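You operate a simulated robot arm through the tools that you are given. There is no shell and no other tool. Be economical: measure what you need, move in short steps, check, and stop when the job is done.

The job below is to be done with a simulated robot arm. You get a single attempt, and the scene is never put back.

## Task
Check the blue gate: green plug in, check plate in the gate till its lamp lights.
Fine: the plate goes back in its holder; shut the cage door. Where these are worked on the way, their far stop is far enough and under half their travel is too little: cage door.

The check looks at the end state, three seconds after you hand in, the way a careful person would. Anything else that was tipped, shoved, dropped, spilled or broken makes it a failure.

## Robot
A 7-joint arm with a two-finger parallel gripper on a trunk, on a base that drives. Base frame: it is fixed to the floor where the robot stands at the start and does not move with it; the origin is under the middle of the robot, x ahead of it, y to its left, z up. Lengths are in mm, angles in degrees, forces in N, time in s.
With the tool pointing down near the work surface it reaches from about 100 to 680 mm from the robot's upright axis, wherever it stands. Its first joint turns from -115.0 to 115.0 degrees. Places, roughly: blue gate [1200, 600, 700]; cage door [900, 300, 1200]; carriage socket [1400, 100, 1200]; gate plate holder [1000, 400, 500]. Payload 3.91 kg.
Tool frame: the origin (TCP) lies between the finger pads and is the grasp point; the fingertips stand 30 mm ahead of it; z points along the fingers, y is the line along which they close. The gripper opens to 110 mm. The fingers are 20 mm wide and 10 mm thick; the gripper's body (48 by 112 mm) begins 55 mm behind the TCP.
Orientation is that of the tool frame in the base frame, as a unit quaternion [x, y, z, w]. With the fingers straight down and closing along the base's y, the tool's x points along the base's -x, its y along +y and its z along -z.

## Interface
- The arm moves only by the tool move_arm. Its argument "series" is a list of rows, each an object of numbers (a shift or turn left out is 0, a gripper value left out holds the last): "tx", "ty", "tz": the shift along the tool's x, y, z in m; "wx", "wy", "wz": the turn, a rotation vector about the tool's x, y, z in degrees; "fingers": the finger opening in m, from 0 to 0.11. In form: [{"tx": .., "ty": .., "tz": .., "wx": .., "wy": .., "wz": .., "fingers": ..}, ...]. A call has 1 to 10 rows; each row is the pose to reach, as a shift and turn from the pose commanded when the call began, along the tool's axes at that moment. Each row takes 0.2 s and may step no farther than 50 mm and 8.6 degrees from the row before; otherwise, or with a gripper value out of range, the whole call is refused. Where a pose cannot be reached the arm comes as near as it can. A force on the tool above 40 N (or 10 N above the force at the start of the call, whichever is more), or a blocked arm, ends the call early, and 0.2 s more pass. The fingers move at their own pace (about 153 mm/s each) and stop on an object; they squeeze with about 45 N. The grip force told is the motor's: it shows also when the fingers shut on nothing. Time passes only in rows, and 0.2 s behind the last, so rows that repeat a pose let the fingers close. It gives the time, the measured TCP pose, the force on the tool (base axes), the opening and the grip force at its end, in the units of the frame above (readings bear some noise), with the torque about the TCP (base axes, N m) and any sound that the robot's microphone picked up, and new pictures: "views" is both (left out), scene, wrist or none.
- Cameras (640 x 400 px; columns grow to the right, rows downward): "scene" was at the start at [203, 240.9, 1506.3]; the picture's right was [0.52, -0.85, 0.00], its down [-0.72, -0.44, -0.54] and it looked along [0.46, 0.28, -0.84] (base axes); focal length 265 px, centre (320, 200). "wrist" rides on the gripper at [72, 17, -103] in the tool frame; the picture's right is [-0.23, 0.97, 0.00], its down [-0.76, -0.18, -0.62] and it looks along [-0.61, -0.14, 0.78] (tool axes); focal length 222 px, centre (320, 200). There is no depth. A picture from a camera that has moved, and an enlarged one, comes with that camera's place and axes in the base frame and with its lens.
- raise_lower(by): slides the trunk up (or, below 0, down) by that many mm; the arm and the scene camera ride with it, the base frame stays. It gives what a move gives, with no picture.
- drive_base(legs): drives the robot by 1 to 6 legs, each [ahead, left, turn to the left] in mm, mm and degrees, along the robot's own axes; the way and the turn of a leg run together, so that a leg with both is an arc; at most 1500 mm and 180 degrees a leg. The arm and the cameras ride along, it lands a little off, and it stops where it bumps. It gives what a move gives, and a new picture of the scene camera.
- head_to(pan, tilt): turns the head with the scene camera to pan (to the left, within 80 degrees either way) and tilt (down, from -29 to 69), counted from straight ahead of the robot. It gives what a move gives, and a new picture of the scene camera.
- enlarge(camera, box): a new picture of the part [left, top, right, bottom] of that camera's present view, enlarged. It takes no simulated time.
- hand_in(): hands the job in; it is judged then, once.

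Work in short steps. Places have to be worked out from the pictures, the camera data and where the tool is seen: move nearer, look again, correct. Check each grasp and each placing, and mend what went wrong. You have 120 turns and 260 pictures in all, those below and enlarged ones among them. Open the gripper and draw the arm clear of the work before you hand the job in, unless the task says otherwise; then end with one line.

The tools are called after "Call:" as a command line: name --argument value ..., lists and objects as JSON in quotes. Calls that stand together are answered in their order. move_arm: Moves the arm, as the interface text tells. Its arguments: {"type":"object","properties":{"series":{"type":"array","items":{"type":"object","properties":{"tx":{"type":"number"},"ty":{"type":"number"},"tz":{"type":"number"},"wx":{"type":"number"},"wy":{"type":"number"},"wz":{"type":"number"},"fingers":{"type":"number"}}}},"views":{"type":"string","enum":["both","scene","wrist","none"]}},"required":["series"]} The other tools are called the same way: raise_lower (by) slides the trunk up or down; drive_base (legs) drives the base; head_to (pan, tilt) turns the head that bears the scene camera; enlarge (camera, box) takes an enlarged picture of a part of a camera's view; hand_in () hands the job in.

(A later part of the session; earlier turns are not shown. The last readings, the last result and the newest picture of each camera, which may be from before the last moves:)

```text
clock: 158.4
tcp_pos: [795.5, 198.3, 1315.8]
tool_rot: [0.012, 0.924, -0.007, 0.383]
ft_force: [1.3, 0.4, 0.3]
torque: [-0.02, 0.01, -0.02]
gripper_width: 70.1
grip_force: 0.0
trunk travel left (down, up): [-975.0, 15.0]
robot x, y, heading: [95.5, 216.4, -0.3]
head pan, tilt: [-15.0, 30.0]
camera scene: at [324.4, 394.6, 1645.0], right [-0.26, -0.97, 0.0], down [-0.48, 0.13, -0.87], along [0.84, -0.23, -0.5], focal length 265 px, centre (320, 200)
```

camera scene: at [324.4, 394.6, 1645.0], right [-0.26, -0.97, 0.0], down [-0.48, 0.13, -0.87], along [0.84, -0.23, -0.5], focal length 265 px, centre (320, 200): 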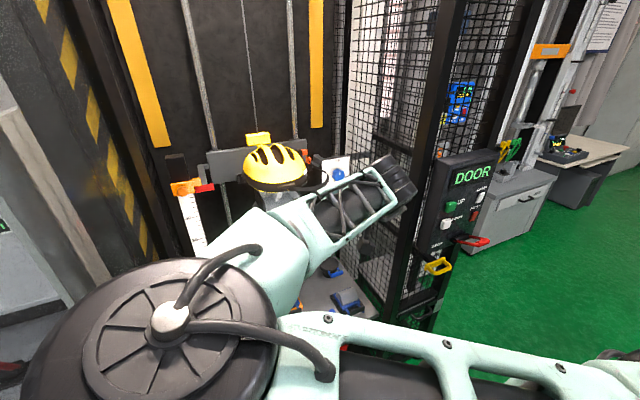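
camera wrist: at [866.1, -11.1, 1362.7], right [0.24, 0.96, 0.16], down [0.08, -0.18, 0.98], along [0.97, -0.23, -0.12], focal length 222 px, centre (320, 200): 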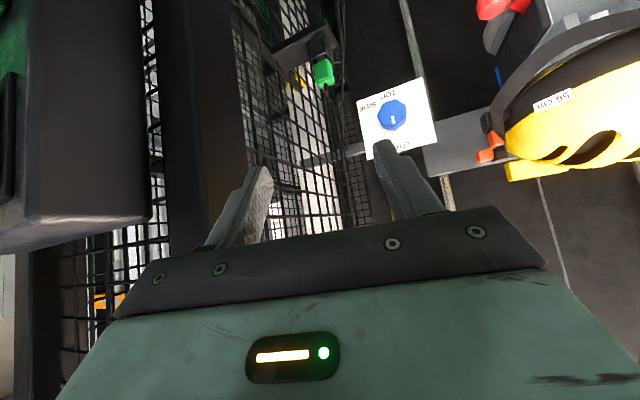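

Good posture now (elbow left, tool pitched 45°). I drive so the tool comes near the plug.

Call:
drive_base --legs '[[260, -150, 0]]'

Call:
move_arm --series '[{"tx": 0.0}]' --views "wrist"

```text
clock: 160.5
tcp_pos: [1054.6, 52.4, 1314.6]
tool_rot: [0.008, 0.924, -0.005, 0.382]
ft_force: [0.1, -0.3, 0.2]
torque: [-0.01, 0.01, 0.0]
gripper_width: 69.9
grip_force: 0.1
trunk travel left (down, up): [-975.0, 15.0]
robot x, y, heading: [351.2, 60.6, 0.4]
head pan, tilt: [-15.0, 30.0]
camera scene: at [581.6, 246.4, 1645.0], right [-0.25, -0.97, 0.0], down [-0.48, 0.13, -0.87], along [0.84, -0.22, -0.5], focal length 265 px, centre (320, 200)
```

scene: 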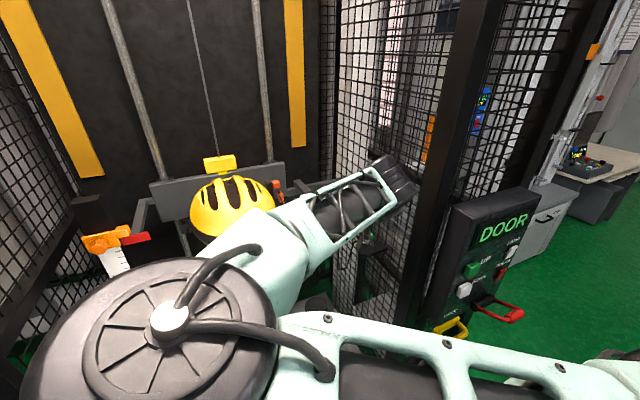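

```text
clock: 160.9
tcp_pos: [1054.9, 52.4, 1315.6]
tool_rot: [0.008, 0.924, -0.006, 0.383]
ft_force: [0.1, -0.8, 0.0]
torque: [-0.06, -0.03, 0.06]
gripper_width: 69.9
grip_force: 0.1
trunk travel left (down, up): [-975.0, 15.0]
robot x, y, heading: [350.6, 65.9, 0.1]
head pan, tilt: [-15.0, 30.0]
camera wrist: at [929.9, 72.8, 1335.1], right [0.18, 0.97, 0.16], down [0.1, -0.18, 0.98], along [0.98, -0.16, -0.12], focal length 222 px, centre (320, 200)
```

wrist: 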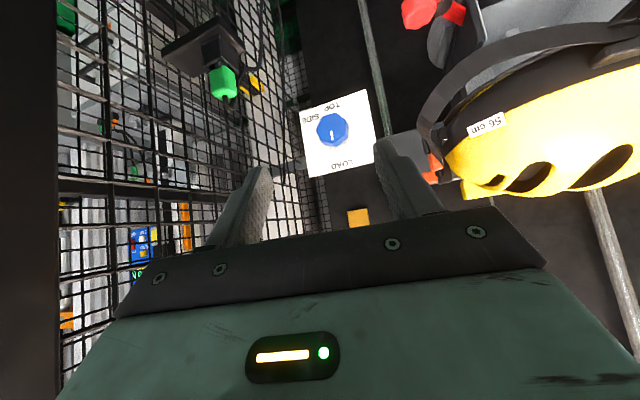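

Plug triangulates to (1129,-42,1168) again. I move to a pre-grasp 70 mm back along the tool axis, with a 12° yaw to the right for clearance from the mesh.

Call:
move_arm --series '[{"tx": 0.012, "ty": -0.021, "tz": 0.021, "wx": 2.1, "wz": 2.1}, {"tx": 0.024, "ty": -0.042, "tz": 0.043, "wx": 4.2, "wz": 4.2}, {"tx": 0.036, "ty": -0.062, "tz": 0.064, "wx": 6.4, "wz": 6.4}, {"tx": 0.047, "ty": -0.083, "tz": 0.085, "wx": 8.5, "wz": 8.5}]' --views "both"

Call:
enlarge --camera "wrist" --box '[220, 50, 420, 220]'

```text
clock: 161.9
tcp_pos: [1078.7, -30.6, 1221.8]
tool_rot: [0.106, 0.918, -0.046, 0.379]
ft_force: [-0.4, 0.8, -0.5]
torque: [0.01, 0.02, -0.01]
gripper_width: 70.2
grip_force: 0.1
trunk travel left (down, up): [-975.0, 15.0]
robot x, y, heading: [353.9, 63.1, 0.6]
head pan, tilt: [-15.0, 30.0]
camera scene: at [581.5, 246.5, 1645.0], right [-0.25, -0.97, 0.0], down [-0.48, 0.13, -0.87], along [0.84, -0.22, -0.5], focal length 265 px, centre (320, 200)
camera wrist: at [961.2, 15.1, 1242.6], right [0.38, 0.91, 0.16], down [0.06, -0.19, 0.98], along [0.92, -0.36, -0.12], focal length 222 px, centre (320, 200)
```

scene: 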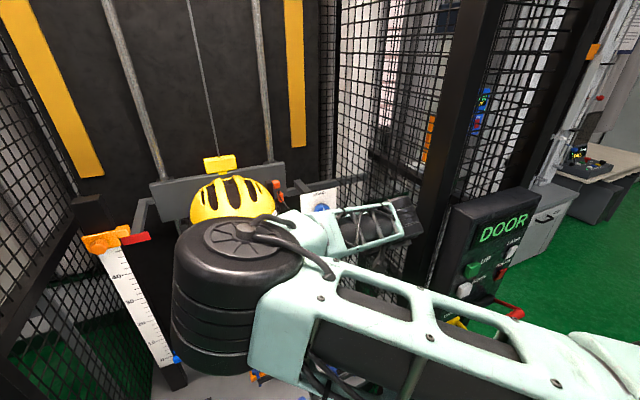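
wrist: 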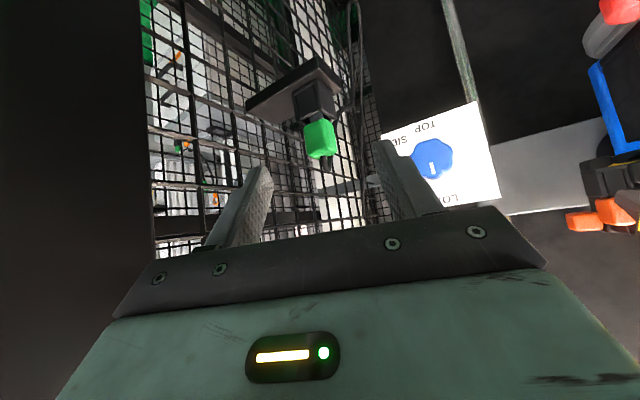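

```text
2.35 times, centred on (320, 135) of wrist
camera zoom: at [961.2, 15.1, 1242.6], right [0.38, 0.91, 0.16], down [0.06, -0.19, 0.98], along [0.92, -0.36, -0.12], focal length 523 px, centre (320, 353)
```

zoom: 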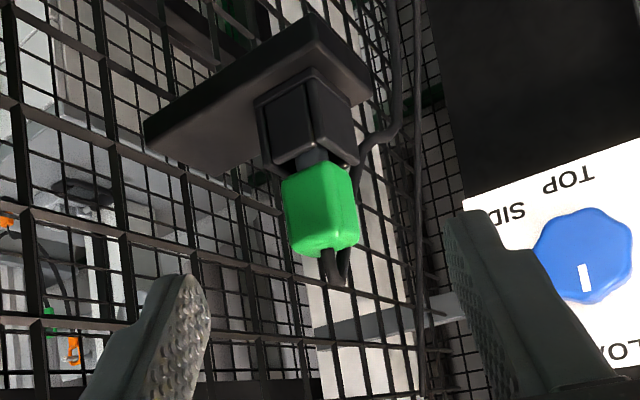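

Plug is centred between the fingers. I advance 71 mm along the tool axis and close.

Call:
move_arm --series '[{"tz": 0.025}, {"tz": 0.05}, {"tz": 0.071}, {"tz": 0.071, "fingers": 0.0}, {"tz": 0.071, "fingers": 0.0}, {"tz": 0.071, "fingers": 0.0}]' --views "both"

Call:
enlarge --camera "wrist" --box '[220, 50, 420, 220]'

```text
clock: 163.3
tcp_pos: [1130.3, -39.2, 1171.3]
tool_rot: [0.104, 0.918, -0.044, 0.38]
ft_force: [9.1, 14.7, -3.7]
torque: [0.51, -0.37, 0.67]
gripper_width: 29.7
grip_force: 45.1
trunk travel left (down, up): [-975.0, 15.0]
robot x, y, heading: [353.5, 65.3, 0.3]
head pan, tilt: [-15.0, 30.0]
camera scene: at [582.7, 247.5, 1644.7], right [-0.25, -0.97, 0.0], down [-0.48, 0.13, -0.87], along [0.84, -0.22, -0.5], focal length 265 px, centre (320, 200)
camera wrist: at [1011.7, 4.2, 1192.0], right [0.37, 0.91, 0.16], down [0.06, -0.19, 0.98], along [0.93, -0.36, -0.12], focal length 222 px, centre (320, 200)
```

scene: 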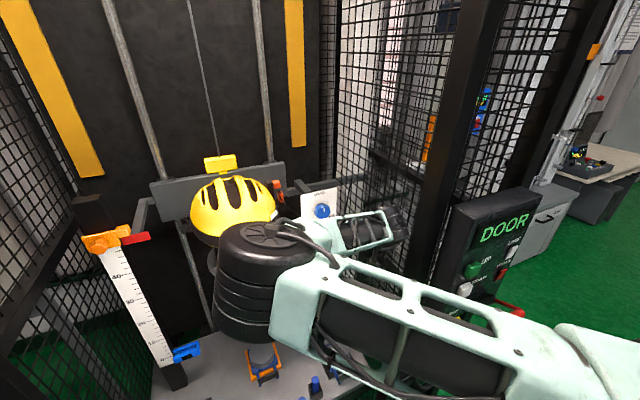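
wrist: 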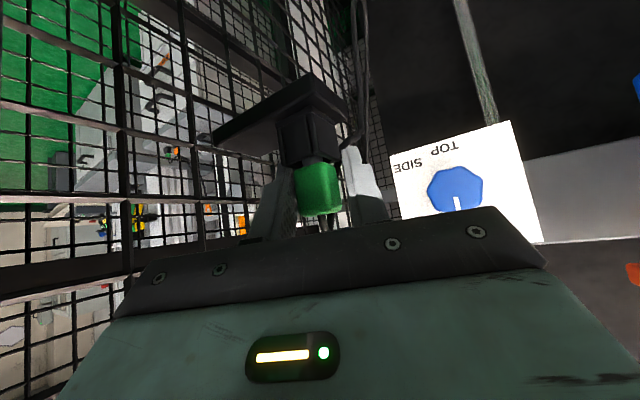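

```text
2.35 times, centred on (320, 135) of wrist
camera zoom: at [1011.7, 4.2, 1192.0], right [0.37, 0.91, 0.16], down [0.06, -0.19, 0.98], along [0.93, -0.36, -0.12], focal length 523 px, centre (320, 353)
```

zoom: 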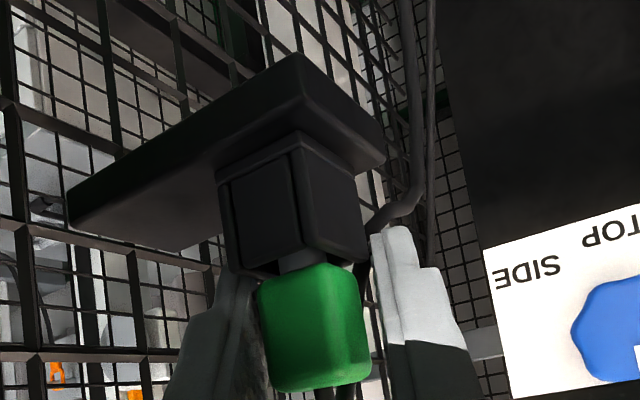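

Grasped (29.7 mm). I lift straight up 100 mm.

Call:
move_arm --series '[{"tx": -0.011, "tz": -0.011}, {"tx": -0.021, "tz": -0.021}, {"tx": -0.035, "tz": -0.035}, {"tx": -0.053, "tz": -0.053}, {"tx": -0.071, "tz": -0.071}]' --views "both"

```text
clock: 163.6
tcp_pos: [1130.9, -39.4, 1171.2]
tool_rot: [0.101, 0.921, -0.044, 0.373]
ft_force: [23.1, -3.7, -21.1]
torque: [-0.13, -0.72, 0.38]
gripper_width: 29.5
grip_force: 45.0
trunk travel left (down, up): [-975.0, 15.0]
robot x, y, heading: [354.1, 60.5, 0.3]
head pan, tilt: [-15.0, 30.0]
stopped in row 1: the force on the tool passed its limit at 52 N (the readings are from after the stop); the commanded pose is now the measured one
camera scene: at [585.0, 246.1, 1644.3], right [-0.25, -0.97, 0.0], down [-0.49, 0.13, -0.87], along [0.84, -0.22, -0.5], focal length 265 px, centre (320, 200)
camera wrist: at [1012.1, 3.8, 1194.0], right [0.37, 0.92, 0.15], down [0.07, -0.19, 0.98], along [0.93, -0.35, -0.14], focal length 222 px, centre (320, 200)
```

scene: 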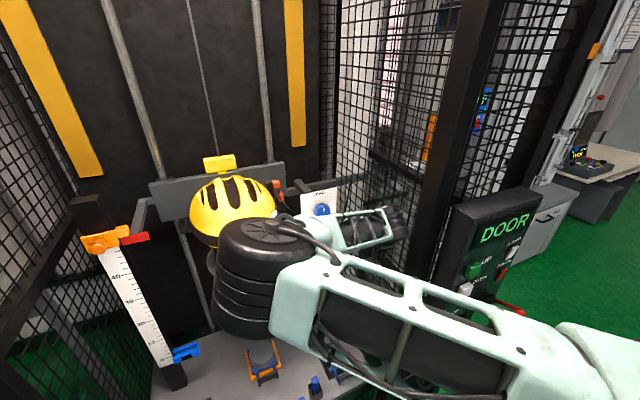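
wrist: 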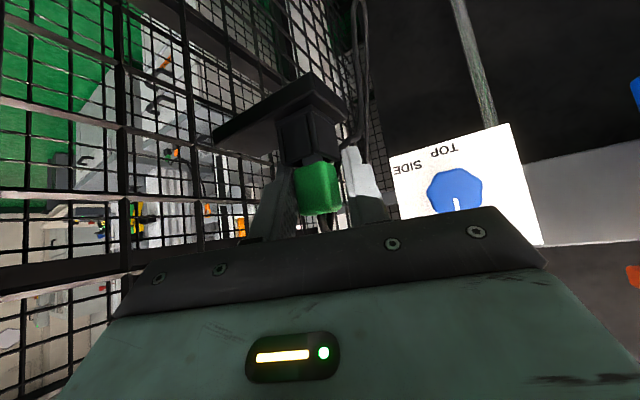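

The pot resists (52 N, with a +x component). I try again with a small +x correction in finer steps.

Call:
move_arm --series '[{"tx": -0.003, "tz": 0.0}, {"tx": -0.006, "tz": -0.002}, {"tx": -0.009, "tz": -0.005}, {"tx": -0.013, "tz": -0.009}, {"tx": -0.018, "tz": -0.014}, {"tx": -0.024, "tz": -0.02}]' --views "none"

```text
clock: 164.2
tcp_pos: [1129.9, -39.3, 1171.7]
tool_rot: [0.1, 0.923, -0.043, 0.37]
ft_force: [19.4, -5.6, -19.0]
torque: [-0.13, -0.64, 0.26]
gripper_width: 29.2
grip_force: 44.9
trunk travel left (down, up): [-975.0, 15.0]
robot x, y, heading: [350.8, 63.8, 0.5]
head pan, tilt: [-15.0, 30.0]
stopped in row 2: the force on the tool passed its limit at 44 N (the readings are from after the stop); the commanded pose is now the measured one
```

Call:
move_arm --series '[{"tx": -0.0015, "tz": 0.0015}, {"tx": -0.003, "tz": 0.003}, {"tx": -0.003, "tz": 0.003}]' --views "none"

```text
clock: 164.9
tcp_pos: [1130.1, -39.6, 1171.9]
tool_rot: [0.1, 0.923, -0.044, 0.368]
ft_force: [-13.4, 4.1, -16.9]
torque: [-0.03, 0.8, 0.44]
gripper_width: 29.2
grip_force: 44.4
trunk travel left (down, up): [-975.0, 15.0]
robot x, y, heading: [348.1, 63.3, 0.2]
head pan, tilt: [-15.0, 30.0]
```

Lateral stiffness is ~8 N/mm; I null the x force and pull up in small steps.

Call:
move_arm --series '[{"tx": 0.0005, "tz": -0.0019}, {"tx": -0.0003, "tz": -0.0027}, {"tx": -0.001, "tz": -0.0034}, {"tx": -0.0017, "tz": -0.0041}, {"tx": -0.0024, "tz": -0.0048}, {"tx": -0.0045, "tz": -0.0069}, {"tx": -0.008, "tz": -0.0104}]' --views "none"

```text
clock: 165.8
tcp_pos: [1131.0, -39.5, 1173.5]
tool_rot: [0.1, 0.924, -0.044, 0.366]
ft_force: [13.4, -4.3, -13.8]
torque: [-0.09, -0.47, 0.24]
gripper_width: 29.2
grip_force: 45.2
trunk travel left (down, up): [-975.0, 15.0]
robot x, y, heading: [350.6, 66.8, 0.3]
head pan, tilt: [-15.0, 30.0]
stopped in row 4: the force on the tool passed its limit at 43 N (the readings are from after the stop); the commanded pose is now the measured one
```

Call:
move_arm --series '[{"tx": -0.0019, "tz": 0.0005, "ty": 0.0005}, {"tx": -0.003, "tz": 0.0001, "ty": 0.0005}, {"tx": -0.004, "tz": -0.0002, "ty": 0.0005}, {"tx": -0.0051, "tz": -0.0006, "ty": 0.0005}, {"tx": -0.0062, "tz": -0.001, "ty": 0.0005}, {"tx": -0.0076, "tz": -0.0017, "ty": 0.0005}, {"tx": -0.009, "tz": -0.0024, "ty": 0.0005}]' --views "wrist"

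Call:
enlarge --camera "wrist" --box '[260, 100, 380, 220]'

```text
clock: 166.9
tcp_pos: [1131.7, -39.9, 1173.2]
tool_rot: [0.099, 0.926, -0.044, 0.362]
ft_force: [9.5, -3.1, -13.6]
torque: [-0.16, -0.39, 0.21]
gripper_width: 28.2
grip_force: 45.1
trunk travel left (down, up): [-975.0, 15.0]
robot x, y, heading: [347.4, 62.5, -0.0]
head pan, tilt: [-15.0, 30.0]
stopped in row 5: the force on the tool passed its limit at 42 N (the readings are from after the stop); the commanded pose is now the measured one
camera wrist: at [1014.0, 3.6, 1199.0], right [0.37, 0.92, 0.15], down [0.1, -0.19, 0.98], along [0.92, -0.35, -0.16], focal length 222 px, centre (320, 200)
```

wrist: 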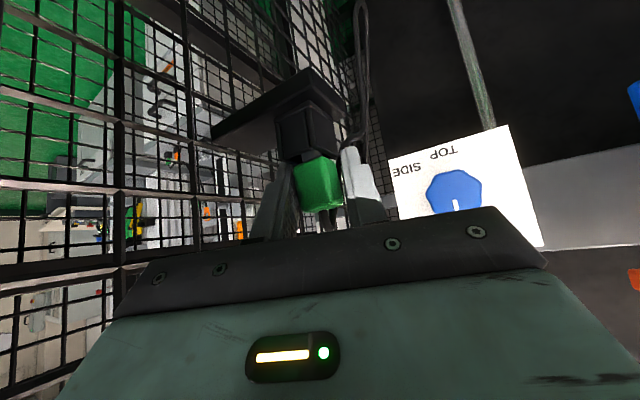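

```text
3.33 times, centred on (320, 160) of wrist
camera zoom: at [1014.0, 3.6, 1199.0], right [0.37, 0.92, 0.15], down [0.1, -0.19, 0.98], along [0.92, -0.35, -0.16], focal length 740 px, centre (320, 333)
```

zoom: 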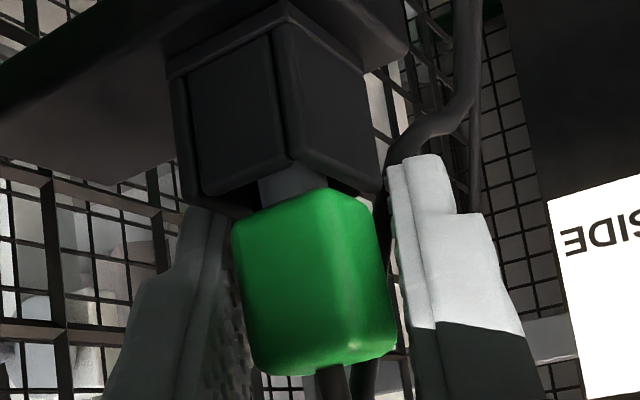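

The plug tilts slightly as the wrist yields. I restore the tool pitch by 2° and take small steps, reading the force vector.

Call:
move_arm --series '[{"wy": -1, "tx": -0.001}, {"wy": -2, "tx": -0.0015}, {"wy": -2, "tx": -0.0015}]' --views "none"

```text
clock: 167.7
tcp_pos: [1131.0, -39.1, 1173.8]
tool_rot: [0.098, 0.919, -0.045, 0.379]
ft_force: [-3.5, 1.6, -18.9]
torque: [-0.2, 0.31, 0.24]
gripper_width: 28.0
grip_force: 45.1
trunk travel left (down, up): [-975.0, 15.0]
robot x, y, heading: [350.8, 64.1, 0.2]
head pan, tilt: [-15.0, 30.0]
```

Call:
move_arm --series '[{"tx": -0.0007, "tz": -0.0007}, {"tx": -0.0014, "tz": -0.0014}, {"tx": -0.0014, "tz": -0.0014}]' --views "none"

```text
clock: 168.5
tcp_pos: [1131.0, -39.5, 1174.3]
tool_rot: [0.098, 0.92, -0.045, 0.377]
ft_force: [-6.5, -2.0, -35.8]
torque: [-0.41, 0.4, 0.37]
gripper_width: 27.7
grip_force: 45.3
trunk travel left (down, up): [-975.0, 15.0]
robot x, y, heading: [353.3, 64.6, 0.4]
head pan, tilt: [-15.0, 30.0]
```

Force is now nearly vertical (-36 N). I ramp it further in 1 mm steps.

Call:
move_arm --series '[{"tx": -0.0004, "tz": -0.0008}, {"tx": -0.0006, "tz": -0.001}]' --views "none"

Call:
move_arm --series '[{"tx": -0.0005, "tz": -0.0008}, {"tx": -0.0007, "tz": -0.001}]' --views "wrist"

```text
clock: 169.1
tcp_pos: [1133.6, -38.3, 1183.5]
tool_rot: [0.101, 0.916, -0.043, 0.385]
ft_force: [-0.2, 0.4, -0.6]
torque: [-0.03, -0.01, 0.0]
gripper_width: 19.8
grip_force: 44.9
trunk travel left (down, up): [-975.0, 15.0]
robot x, y, heading: [351.7, 68.0, 0.3]
head pan, tilt: [-15.0, 30.0]
```

```text
clock: 169.7
tcp_pos: [1132.1, -40.0, 1181.7]
tool_rot: [0.099, 0.918, -0.045, 0.381]
ft_force: [2.3, -3.3, 1.6]
torque: [-0.07, -0.08, -0.01]
gripper_width: 20.9
grip_force: 44.7
trunk travel left (down, up): [-975.0, 15.0]
robot x, y, heading: [351.9, 65.9, 0.5]
head pan, tilt: [-15.0, 30.0]
camera wrist: at [1013.7, 3.5, 1201.6], right [0.37, 0.92, 0.15], down [0.06, -0.19, 0.98], along [0.93, -0.35, -0.12], focal length 222 px, centre (320, 200)
```

wrist: 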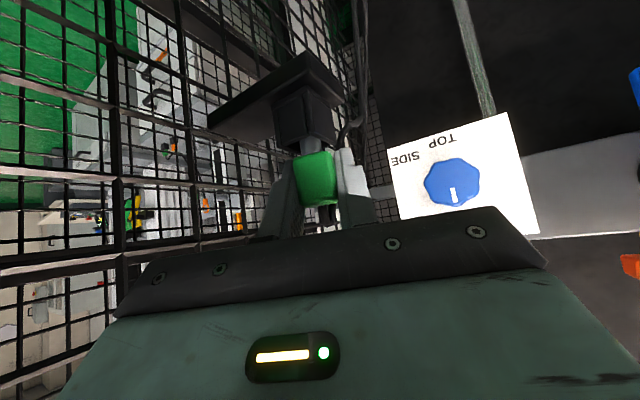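

Call:
enlarge --camera "wrist" --box '[260, 80, 380, 220]'

```text
2.86 times, centred on (320, 150) of wrist
camera zoom: at [1013.7, 3.5, 1201.6], right [0.37, 0.92, 0.15], down [0.06, -0.19, 0.98], along [0.93, -0.35, -0.12], focal length 635 px, centre (320, 343)
```

zoom: 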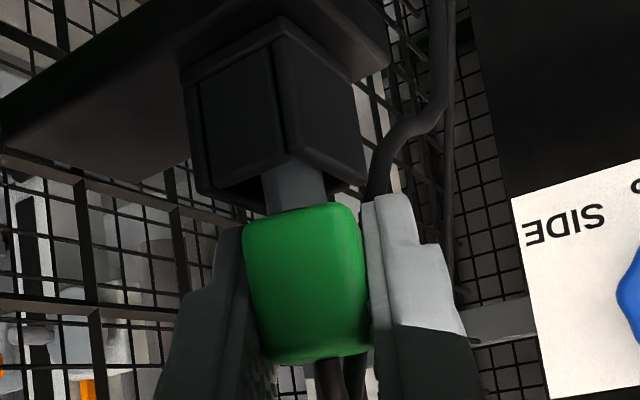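

The plug came free and rose about 10 mm (stem visible) with no force. I lift it on upward.

Call:
move_arm --series '[{"tx": -0.006, "tz": -0.006}, {"tx": -0.013, "tz": -0.013}, {"tx": -0.022, "tz": -0.022}, {"tx": -0.034, "tz": -0.034}, {"tx": -0.05, "tz": -0.05}]' --views "both"

Call:
enlarge --camera "wrist" --box '[240, 60, 400, 220]'

```text
clock: 170.9
tcp_pos: [1133.4, -39.3, 1251.7]
tool_rot: [0.099, 0.919, -0.046, 0.38]
ft_force: [0.0, 0.4, -1.0]
torque: [-0.01, 0.03, 0.01]
gripper_width: 20.6
grip_force: 45.0
trunk travel left (down, up): [-975.0, 15.0]
robot x, y, heading: [353.2, 67.7, 0.3]
head pan, tilt: [-15.0, 30.0]
camera scene: at [582.2, 246.5, 1644.9], right [-0.25, -0.97, 0.0], down [-0.48, 0.13, -0.87], along [0.84, -0.22, -0.5], focal length 265 px, centre (320, 200)
camera wrist: at [1015.1, 3.9, 1272.4], right [0.37, 0.92, 0.15], down [0.06, -0.19, 0.98], along [0.93, -0.35, -0.12], focal length 222 px, centre (320, 200)
```

scene: 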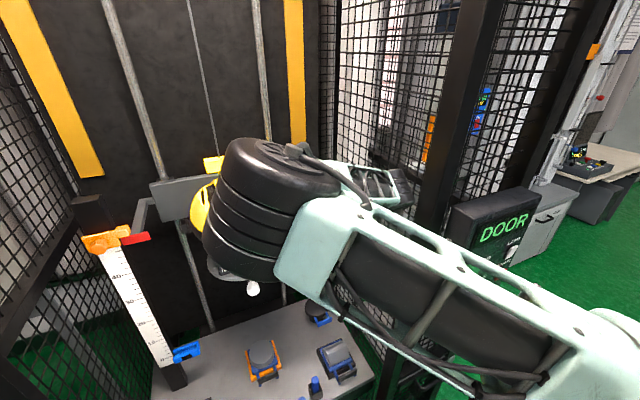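
wrist: 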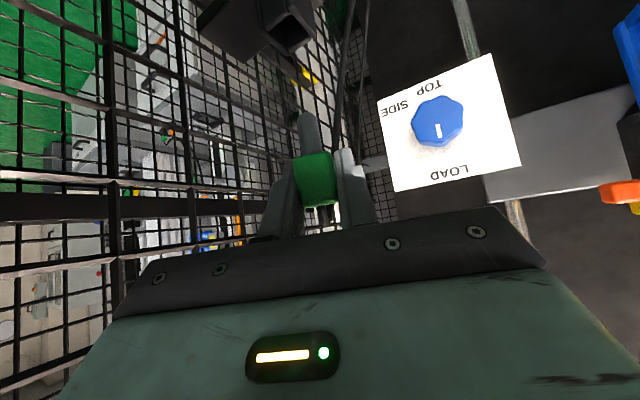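

```text
2.50 times, centred on (320, 140) of wrist
camera zoom: at [1015.1, 3.9, 1272.4], right [0.37, 0.92, 0.15], down [0.06, -0.19, 0.98], along [0.93, -0.35, -0.12], focal length 555 px, centre (320, 350)
```

zoom: 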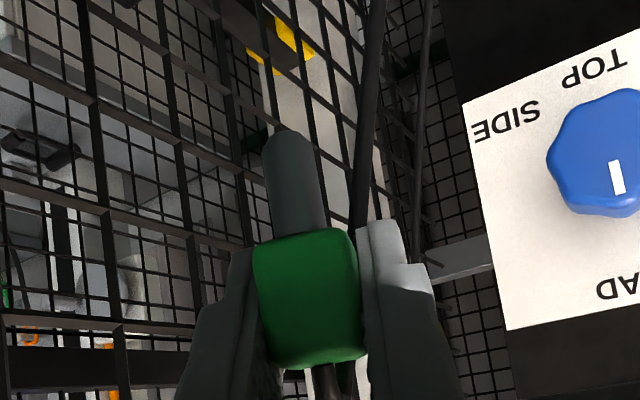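

The plug is out cleanly, stem pointing straight down. I raise it, then carry it over the dial board toward the socket, turning yaw back to 0.

Call:
move_arm --series '[{"tx": -0.03, "tz": -0.03}, {"tx": -0.059, "tz": -0.059}, {"tx": -0.073, "ty": 0.02, "tz": -0.042, "wx": -2, "wz": -2}, {"tx": -0.091, "ty": 0.045, "tz": -0.023, "wx": -4, "wz": -4}, {"tx": -0.109, "ty": 0.072, "tz": -0.004, "wx": -6, "wz": -6}, {"tx": -0.127, "ty": 0.097, "tz": 0.013, "wx": -8, "wz": -8}]' --views "both"

```text
clock: 172.3
tcp_pos: [1249.1, 35.1, 1331.8]
tool_rot: [0.008, 0.924, -0.008, 0.381]
ft_force: [0.6, 0.4, 0.1]
torque: [-0.03, 0.02, 0.0]
gripper_width: 20.7
grip_force: 44.8
trunk travel left (down, up): [-975.0, 15.0]
robot x, y, heading: [353.6, 64.9, 0.3]
head pan, tilt: [-15.0, 30.0]
camera scene: at [581.8, 246.5, 1645.0], right [-0.25, -0.97, 0.0], down [-0.48, 0.13, -0.87], along [0.84, -0.22, -0.5], focal length 265 px, centre (320, 200)
camera wrist: at [1124.9, 53.7, 1352.8], right [0.18, 0.97, 0.15], down [0.1, -0.17, 0.98], along [0.98, -0.16, -0.12], focal length 222 px, centre (320, 200)
```

scene: 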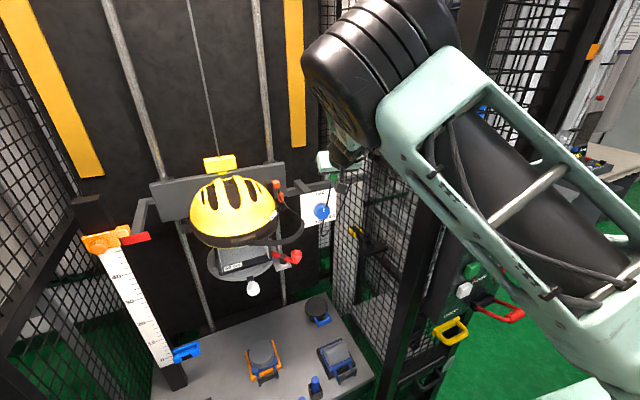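
wrist: 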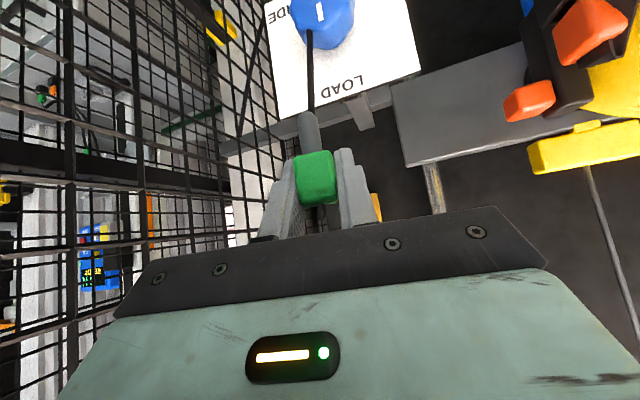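

Call:
move_arm --series '[{"tx": -0.015, "ty": 0.008, "tz": 0.015}, {"tx": -0.03, "ty": 0.016, "tz": 0.03}, {"tx": -0.045, "ty": 0.026, "tz": 0.045}]' --views "wrist"

Call:
enlarge --camera "wrist" --box '[240, 0, 440, 200]'

Call:
enlarge --camera "scene" --box '[270, 130, 370, 230]'

```text
clock: 173.1
tcp_pos: [1314.3, 58.2, 1332.0]
tool_rot: [0.008, 0.924, -0.008, 0.381]
ft_force: [-0.2, -0.3, -0.6]
torque: [0.01, 0.04, -0.05]
gripper_width: 21.1
grip_force: 44.8
trunk travel left (down, up): [-975.0, 15.0]
robot x, y, heading: [349.8, 64.0, 0.3]
head pan, tilt: [-15.0, 30.0]
camera wrist: at [1189.5, 78.0, 1352.0], right [0.18, 0.97, 0.15], down [0.1, -0.17, 0.98], along [0.98, -0.16, -0.13], focal length 222 px, centre (320, 200)
```

wrist: 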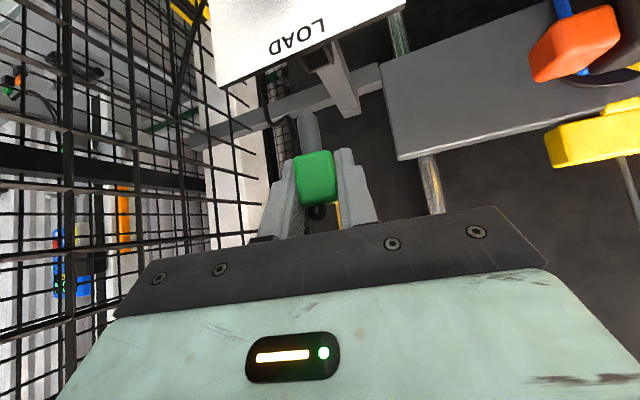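

```text
2.00 times, centred on (340, 100) of wrist
camera zoom: at [1189.5, 78.0, 1352.0], right [0.18, 0.97, 0.15], down [0.1, -0.17, 0.98], along [0.98, -0.16, -0.13], focal length 444 px, centre (280, 400)
```

zoom: 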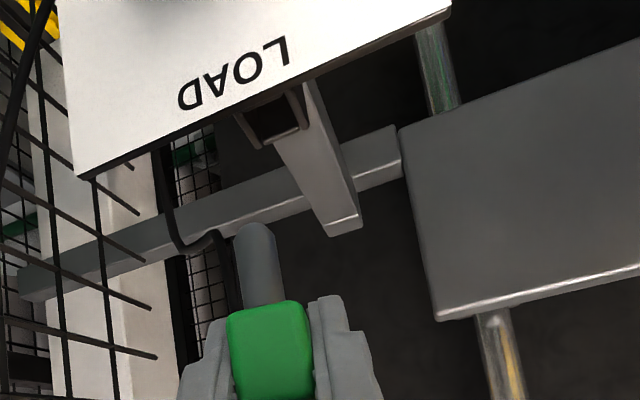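

```text
4.00 times, centred on (320, 180) of scene
camera zoom: at [581.8, 246.2, 1645.0], right [-0.25, -0.97, 0.0], down [-0.48, 0.13, -0.87], along [0.84, -0.22, -0.5], focal length 1059 px, centre (320, 280)
```

zoom: 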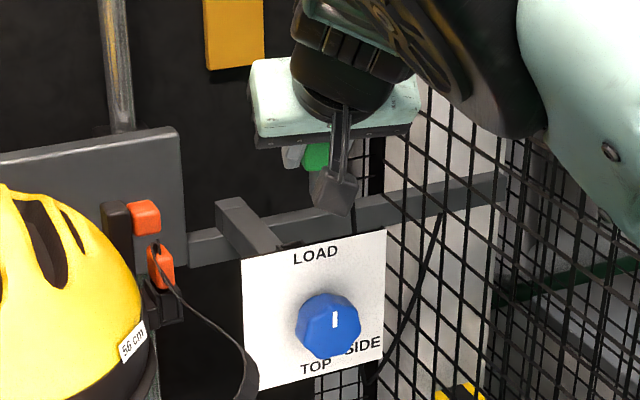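

The socket is visible just behind the board at about (1353,65,1215), slightly ahead of the stem. I move over it and down to leave ~25 mm.

Call:
move_arm --series '[{"tx": -0.014, "ty": 0.003, "tz": 0.014}, {"tx": -0.028, "ty": 0.0065, "tz": 0.029}, {"tx": -0.015, "ty": 0.0065, "tz": 0.042}, {"tx": -0.004, "ty": 0.0065, "tz": 0.053}]' --views "wrist"

Call:
enlarge --camera "wrist" --box '[250, 20, 400, 220]'

Call:
enlarge --camera "scene" --box '[280, 150, 350, 220]'

```text
clock: 174.1
tcp_pos: [1353.3, 65.0, 1295.7]
tool_rot: [0.008, 0.924, -0.007, 0.381]
ft_force: [-0.1, -0.9, -1.3]
torque: [-0.02, -0.02, 0.01]
gripper_width: 20.4
grip_force: 44.4
trunk travel left (down, up): [-975.0, 15.0]
robot x, y, heading: [351.6, 62.0, 0.4]
head pan, tilt: [-15.0, 30.0]
camera wrist: at [1229.2, 84.6, 1316.7], right [0.18, 0.97, 0.15], down [0.1, -0.17, 0.98], along [0.98, -0.16, -0.12], focal length 222 px, centre (320, 200)
```

wrist: 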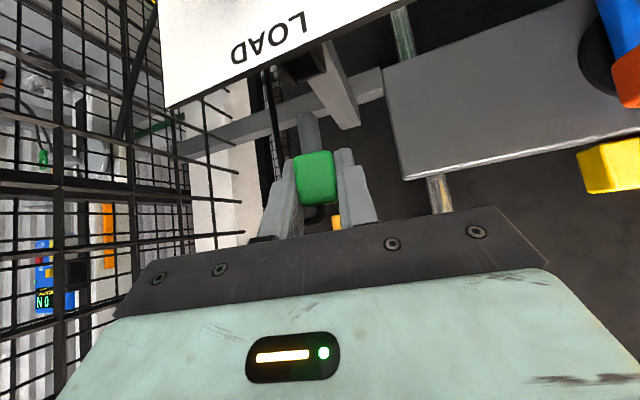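

```text
2.00 times, centred on (325, 120) of wrist
camera zoom: at [1229.2, 84.6, 1316.7], right [0.18, 0.97, 0.15], down [0.1, -0.17, 0.98], along [0.98, -0.16, -0.12], focal length 444 px, centre (310, 360)
```

zoom: 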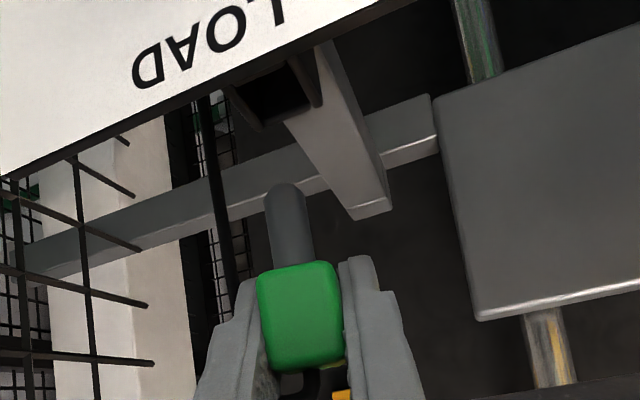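

```text
5.71 times, centred on (315, 185) of scene
camera zoom: at [582.0, 246.5, 1645.0], right [-0.25, -0.97, 0.0], down [-0.48, 0.13, -0.87], along [0.84, -0.22, -0.5], focal length 1513 px, centre (349, 286)
```

zoom: 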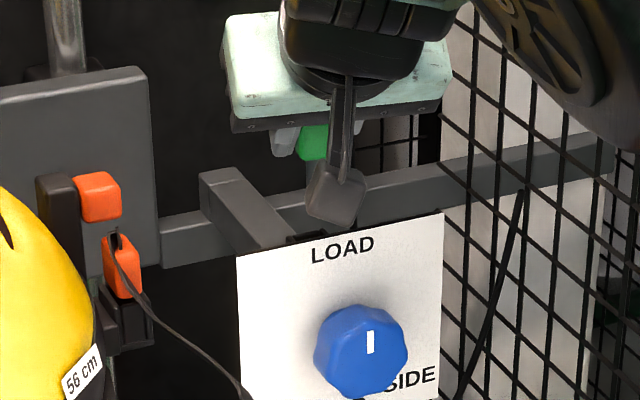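

Stem tip (1352,65,1249) is over the pot centre (≈1355,64). I lower slowly about 50 mm, watching force.

Call:
move_arm --series '[{"tx": 0.006, "ty": -0.001, "tz": 0.01}, {"tx": 0.014, "ty": -0.001, "tz": 0.018}, {"tx": 0.021, "ty": -0.001, "tz": 0.025}, {"tx": 0.028, "ty": -0.001, "tz": 0.032}, {"tx": 0.033, "ty": -0.001, "tz": 0.037}]' --views "wrist"

Call:
enlarge --camera "wrist" --box '[250, 20, 400, 220]'

```text
clock: 175.4
tcp_pos: [1360.3, 64.1, 1254.3]
tool_rot: [0.009, 0.92, -0.008, 0.391]
ft_force: [9.7, 2.5, 1.7]
torque: [0.06, -0.31, 0.01]
gripper_width: 20.8
grip_force: 44.7
trunk travel left (down, up): [-975.0, 15.0]
robot x, y, heading: [351.8, 61.0, 0.3]
head pan, tilt: [-15.0, 30.0]
stopped in row 5: the force on the tool passed its limit at 40 N (the readings are from after the stop); the commanded pose is now the measured one
camera wrist: at [1235.7, 83.9, 1273.2], right [0.18, 0.97, 0.16], down [0.08, -0.17, 0.98], along [0.98, -0.16, -0.11], focal length 222 px, centre (320, 200)
```

wrist: 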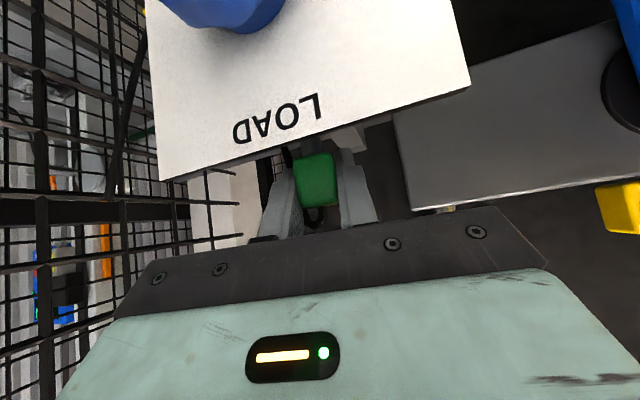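

```text
2.00 times, centred on (325, 120) of wrist
camera zoom: at [1235.7, 83.9, 1273.2], right [0.18, 0.97, 0.16], down [0.08, -0.17, 0.98], along [0.98, -0.16, -0.11], focal length 444 px, centre (310, 360)
```

zoom: 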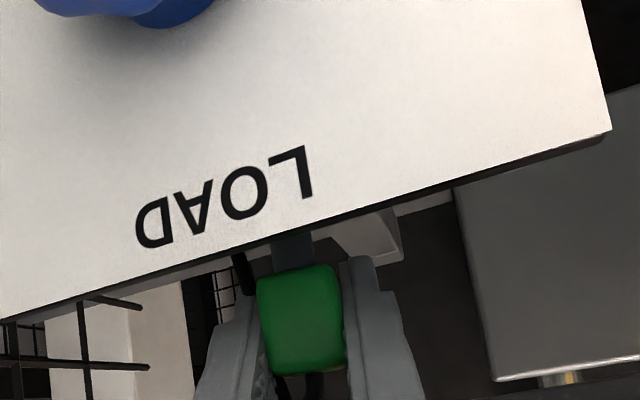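

Call:
enlarge --camera "scene" --box '[295, 165, 335, 205]'

Call:
enlarge --camera "wrist" --box '[290, 110, 350, 190]'

```text
10.00 times, centred on (315, 185) of scene
camera zoom: at [582.8, 246.5, 1644.4], right [-0.25, -0.97, 0.0], down [-0.48, 0.13, -0.87], along [0.84, -0.22, -0.5], focal length 2647 px, centre (370, 350)
```

zoom: 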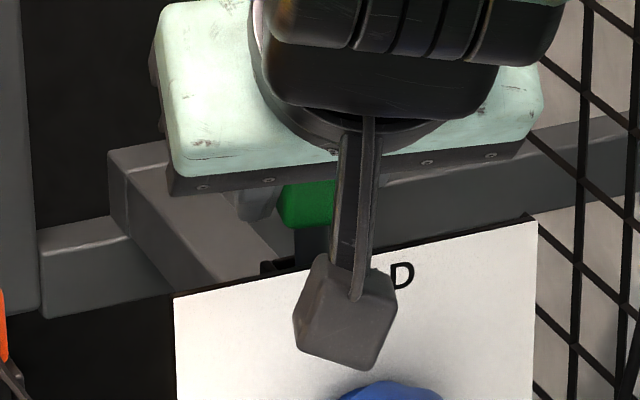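

```text
5.00 times, centred on (320, 150) of wrist
camera zoom: at [1235.7, 83.9, 1273.2], right [0.18, 0.97, 0.16], down [0.08, -0.17, 0.98], along [0.98, -0.16, -0.11], focal length 1111 px, centre (320, 450)
```

zoom: 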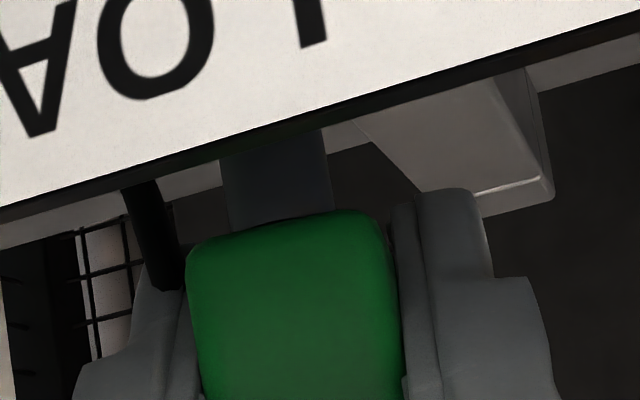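

The stem is in the pot's mouth and likely meets the same ~40 N seat resistance as on removal. I null the lateral force and press down in small steps, reading the force.

Call:
move_arm --series '[{"wy": 0.6, "tx": 0.0012, "tz": 0.0002}, {"wy": 1.2, "tx": 0.0018, "tz": 0.0004}, {"wy": 1.2, "tx": 0.0018, "tz": 0.0004}]' --views "none"

```text
clock: 176.2
tcp_pos: [1361.0, 63.8, 1255.0]
tool_rot: [0.008, 0.924, -0.007, 0.382]
ft_force: [28.9, 3.4, 6.0]
torque: [0.11, -1.09, -0.01]
gripper_width: 20.8
grip_force: 44.7
trunk travel left (down, up): [-975.0, 15.0]
robot x, y, heading: [354.6, 66.9, 0.2]
head pan, tilt: [-15.0, 30.0]
```

Torque shows the stem tip (38 mm below) rubs the pot's front wall, so the pot centre is further in +x. I shift +7 mm and lower again.

Call:
move_arm --series '[{"tx": -0.004, "tz": 0.001}, {"tx": -0.007, "tz": 0.003}, {"tx": -0.004, "tz": 0.006}, {"tx": 0.0, "tz": 0.0098}, {"tx": 0.0035, "tz": 0.0133}]' --views "none"

```text
clock: 177.4
tcp_pos: [1366.5, 63.5, 1239.6]
tool_rot: [0.008, 0.925, -0.008, 0.379]
ft_force: [0.2, -0.2, -0.8]
torque: [-0.02, 0.0, 0.0]
gripper_width: 20.6
grip_force: 45.1
trunk travel left (down, up): [-975.0, 15.0]
robot x, y, heading: [351.2, 62.8, 0.3]
head pan, tilt: [-15.0, 30.0]
```

Call:
move_arm --series '[{"tz": 0.0}]' --views "wrist"

Call:
enlarge --camera "wrist" --box '[290, 110, 370, 210]'

Call:
enlarge --camera "scene" --box '[295, 165, 335, 205]'

```text
clock: 177.8
tcp_pos: [1364.7, 62.2, 1239.3]
tool_rot: [0.008, 0.925, -0.007, 0.379]
ft_force: [0.7, -1.4, -0.2]
torque: [-0.04, -0.02, 0.0]
gripper_width: 20.5
grip_force: 44.8
trunk travel left (down, up): [-975.0, 15.0]
robot x, y, heading: [350.2, 67.5, 0.4]
head pan, tilt: [-15.0, 30.0]
camera wrist: at [1240.5, 82.5, 1261.8], right [0.18, 0.97, 0.15], down [0.1, -0.17, 0.98], along [0.98, -0.16, -0.13], focal length 222 px, centre (320, 200)
```

wrist: 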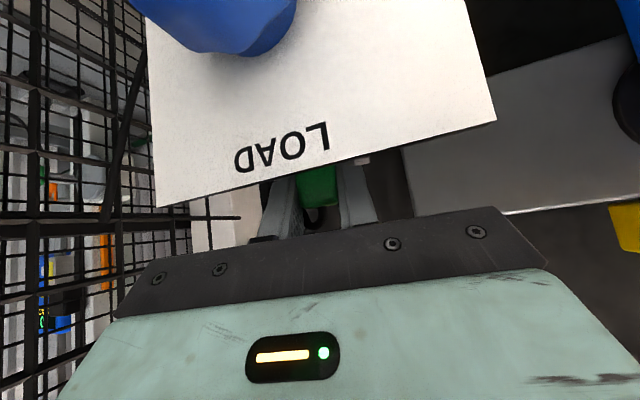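

```text
4.00 times, centred on (330, 160) of wrist
camera zoom: at [1240.5, 82.5, 1261.8], right [0.18, 0.97, 0.15], down [0.1, -0.17, 0.98], along [0.98, -0.16, -0.13], focal length 888 px, centre (280, 360)
```

zoom: 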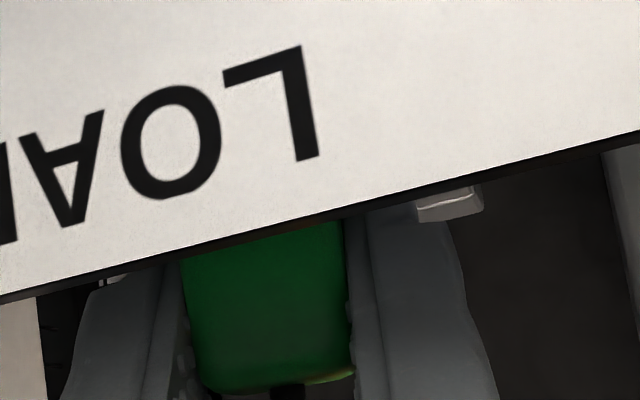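

```text
10.00 times, centred on (315, 185) of scene
camera zoom: at [581.9, 246.3, 1645.0], right [-0.25, -0.97, 0.0], down [-0.48, 0.13, -0.87], along [0.84, -0.22, -0.5], focal length 2647 px, centre (370, 350)
```

zoom: 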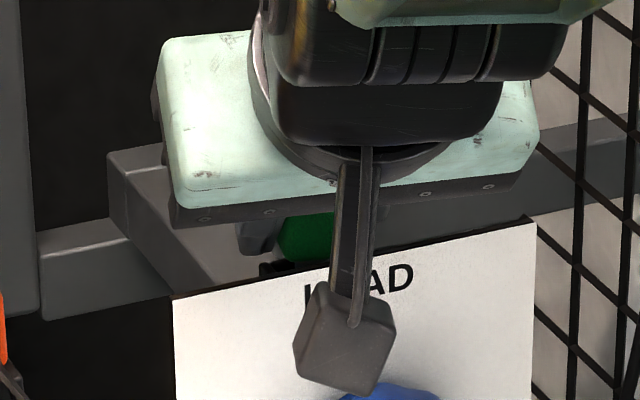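

Now at z=1239 with no force. To check that the stem is inside the pot and not behind it, I probe +x and -x.

Call:
move_arm --series '[{"tx": -0.0028, "tz": 0.0028}, {"tx": -0.0056, "tz": 0.0056}, {"tx": -0.0056, "tz": 0.0056}]' --views "none"

Call:
move_arm --series '[{"tx": 0.0042, "tz": -0.0042}, {"tx": 0.0098, "tz": -0.0098}, {"tx": 0.0098, "tz": -0.0098}]' --views "none"

```text
clock: 178.6
tcp_pos: [1369.1, 62.3, 1239.8]
tool_rot: [0.008, 0.926, -0.007, 0.378]
ft_force: [-35.0, -1.9, 0.3]
torque: [-0.03, 0.84, 0.02]
gripper_width: 20.9
grip_force: 45.1
trunk travel left (down, up): [-975.0, 15.0]
robot x, y, heading: [351.5, 65.7, 0.3]
head pan, tilt: [-15.0, 30.0]
```

```text
clock: 179.4
tcp_pos: [1361.9, 64.9, 1243.0]
tool_rot: [0.008, 0.923, -0.006, 0.384]
ft_force: [16.3, 1.3, 3.9]
torque: [0.04, -0.66, 0.05]
gripper_width: 20.5
grip_force: 45.3
trunk travel left (down, up): [-975.0, 15.0]
robot x, y, heading: [352.4, 67.7, 0.4]
head pan, tilt: [-15.0, 30.0]
```

Walls at x≈1362 and ≈1368: the stem is inside the pot. I centre it at 1365 and press down.

Call:
move_arm --series '[{"tx": -0.0042, "tz": 0.0042}, {"tx": -0.0021, "tz": 0.0063}, {"tx": 0.0, "tz": 0.0084}, {"tx": 0.0021, "tz": 0.0105}, {"tx": 0.0042, "tz": 0.0126}, {"tx": 0.0063, "tz": 0.0147}, {"tx": 0.0084, "tz": 0.0168}]' --views "none"

```text
clock: 180.9
tcp_pos: [1367.4, 63.6, 1235.8]
tool_rot: [0.009, 0.921, -0.006, 0.389]
ft_force: [-1.2, -0.2, 13.6]
torque: [-0.02, 0.11, 0.0]
gripper_width: 20.6
grip_force: 45.2
trunk travel left (down, up): [-975.0, 15.0]
robot x, y, heading: [347.3, 68.1, 0.5]
head pan, tilt: [-15.0, 30.0]
stopped in row 7: the force on the tool passed its limit at 41 N (the readings are from after the stop); the commanded pose is now the measured one
```

It now resists vertically at z=1236. I correct the pitch and press a little harder in steps, listening for a click.

Call:
move_arm --series '[{"wy": 0.6, "tx": 0.0004, "tz": 0.001}, {"wy": 1.0, "tx": 0.001, "tz": 0.0016}, {"wy": 1.0, "tx": 0.001, "tz": 0.0016}]' --views "none"

Call:
move_arm --series '[{"tx": 0.0004, "tz": 0.0004}, {"tx": 0.0008, "tz": 0.0008}, {"tx": 0.0008, "tz": 0.0008}]' --views "none"

Call:
move_arm --series '[{"tx": 0.0003, "tz": 0.0003}, {"tx": 0.0006, "tz": 0.0006}, {"tx": 0.0006, "tz": 0.0006}]' --views "none"

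```text
clock: 181.7
tcp_pos: [1368.3, 64.7, 1235.1]
tool_rot: [0.009, 0.924, -0.006, 0.382]
ft_force: [3.3, -1.4, 28.6]
torque: [-0.08, -0.05, -0.02]
gripper_width: 20.5
grip_force: 45.0
trunk travel left (down, up): [-975.0, 15.0]
robot x, y, heading: [348.7, 70.1, 0.4]
head pan, tilt: [-15.0, 30.0]
```

```text
clock: 182.5
tcp_pos: [1367.9, 65.1, 1234.1]
tool_rot: [0.008, 0.924, -0.005, 0.382]
ft_force: [-2.2, -4.4, 33.9]
torque: [-0.11, 0.17, 0.01]
gripper_width: 21.0
grip_force: 44.9
trunk travel left (down, up): [-975.0, 15.0]
robot x, y, heading: [351.7, 63.9, 0.4]
head pan, tilt: [-15.0, 30.0]
```

```text
clock: 183.3
tcp_pos: [1368.3, 64.2, 1234.4]
tool_rot: [0.008, 0.924, -0.004, 0.383]
ft_force: [0.9, -2.4, 34.0]
torque: [-0.09, 0.05, 0.03]
gripper_width: 20.6
grip_force: 44.7
trunk travel left (down, up): [-975.0, 15.0]
robot x, y, heading: [351.8, 65.0, 0.2]
head pan, tilt: [-15.0, 30.0]
```

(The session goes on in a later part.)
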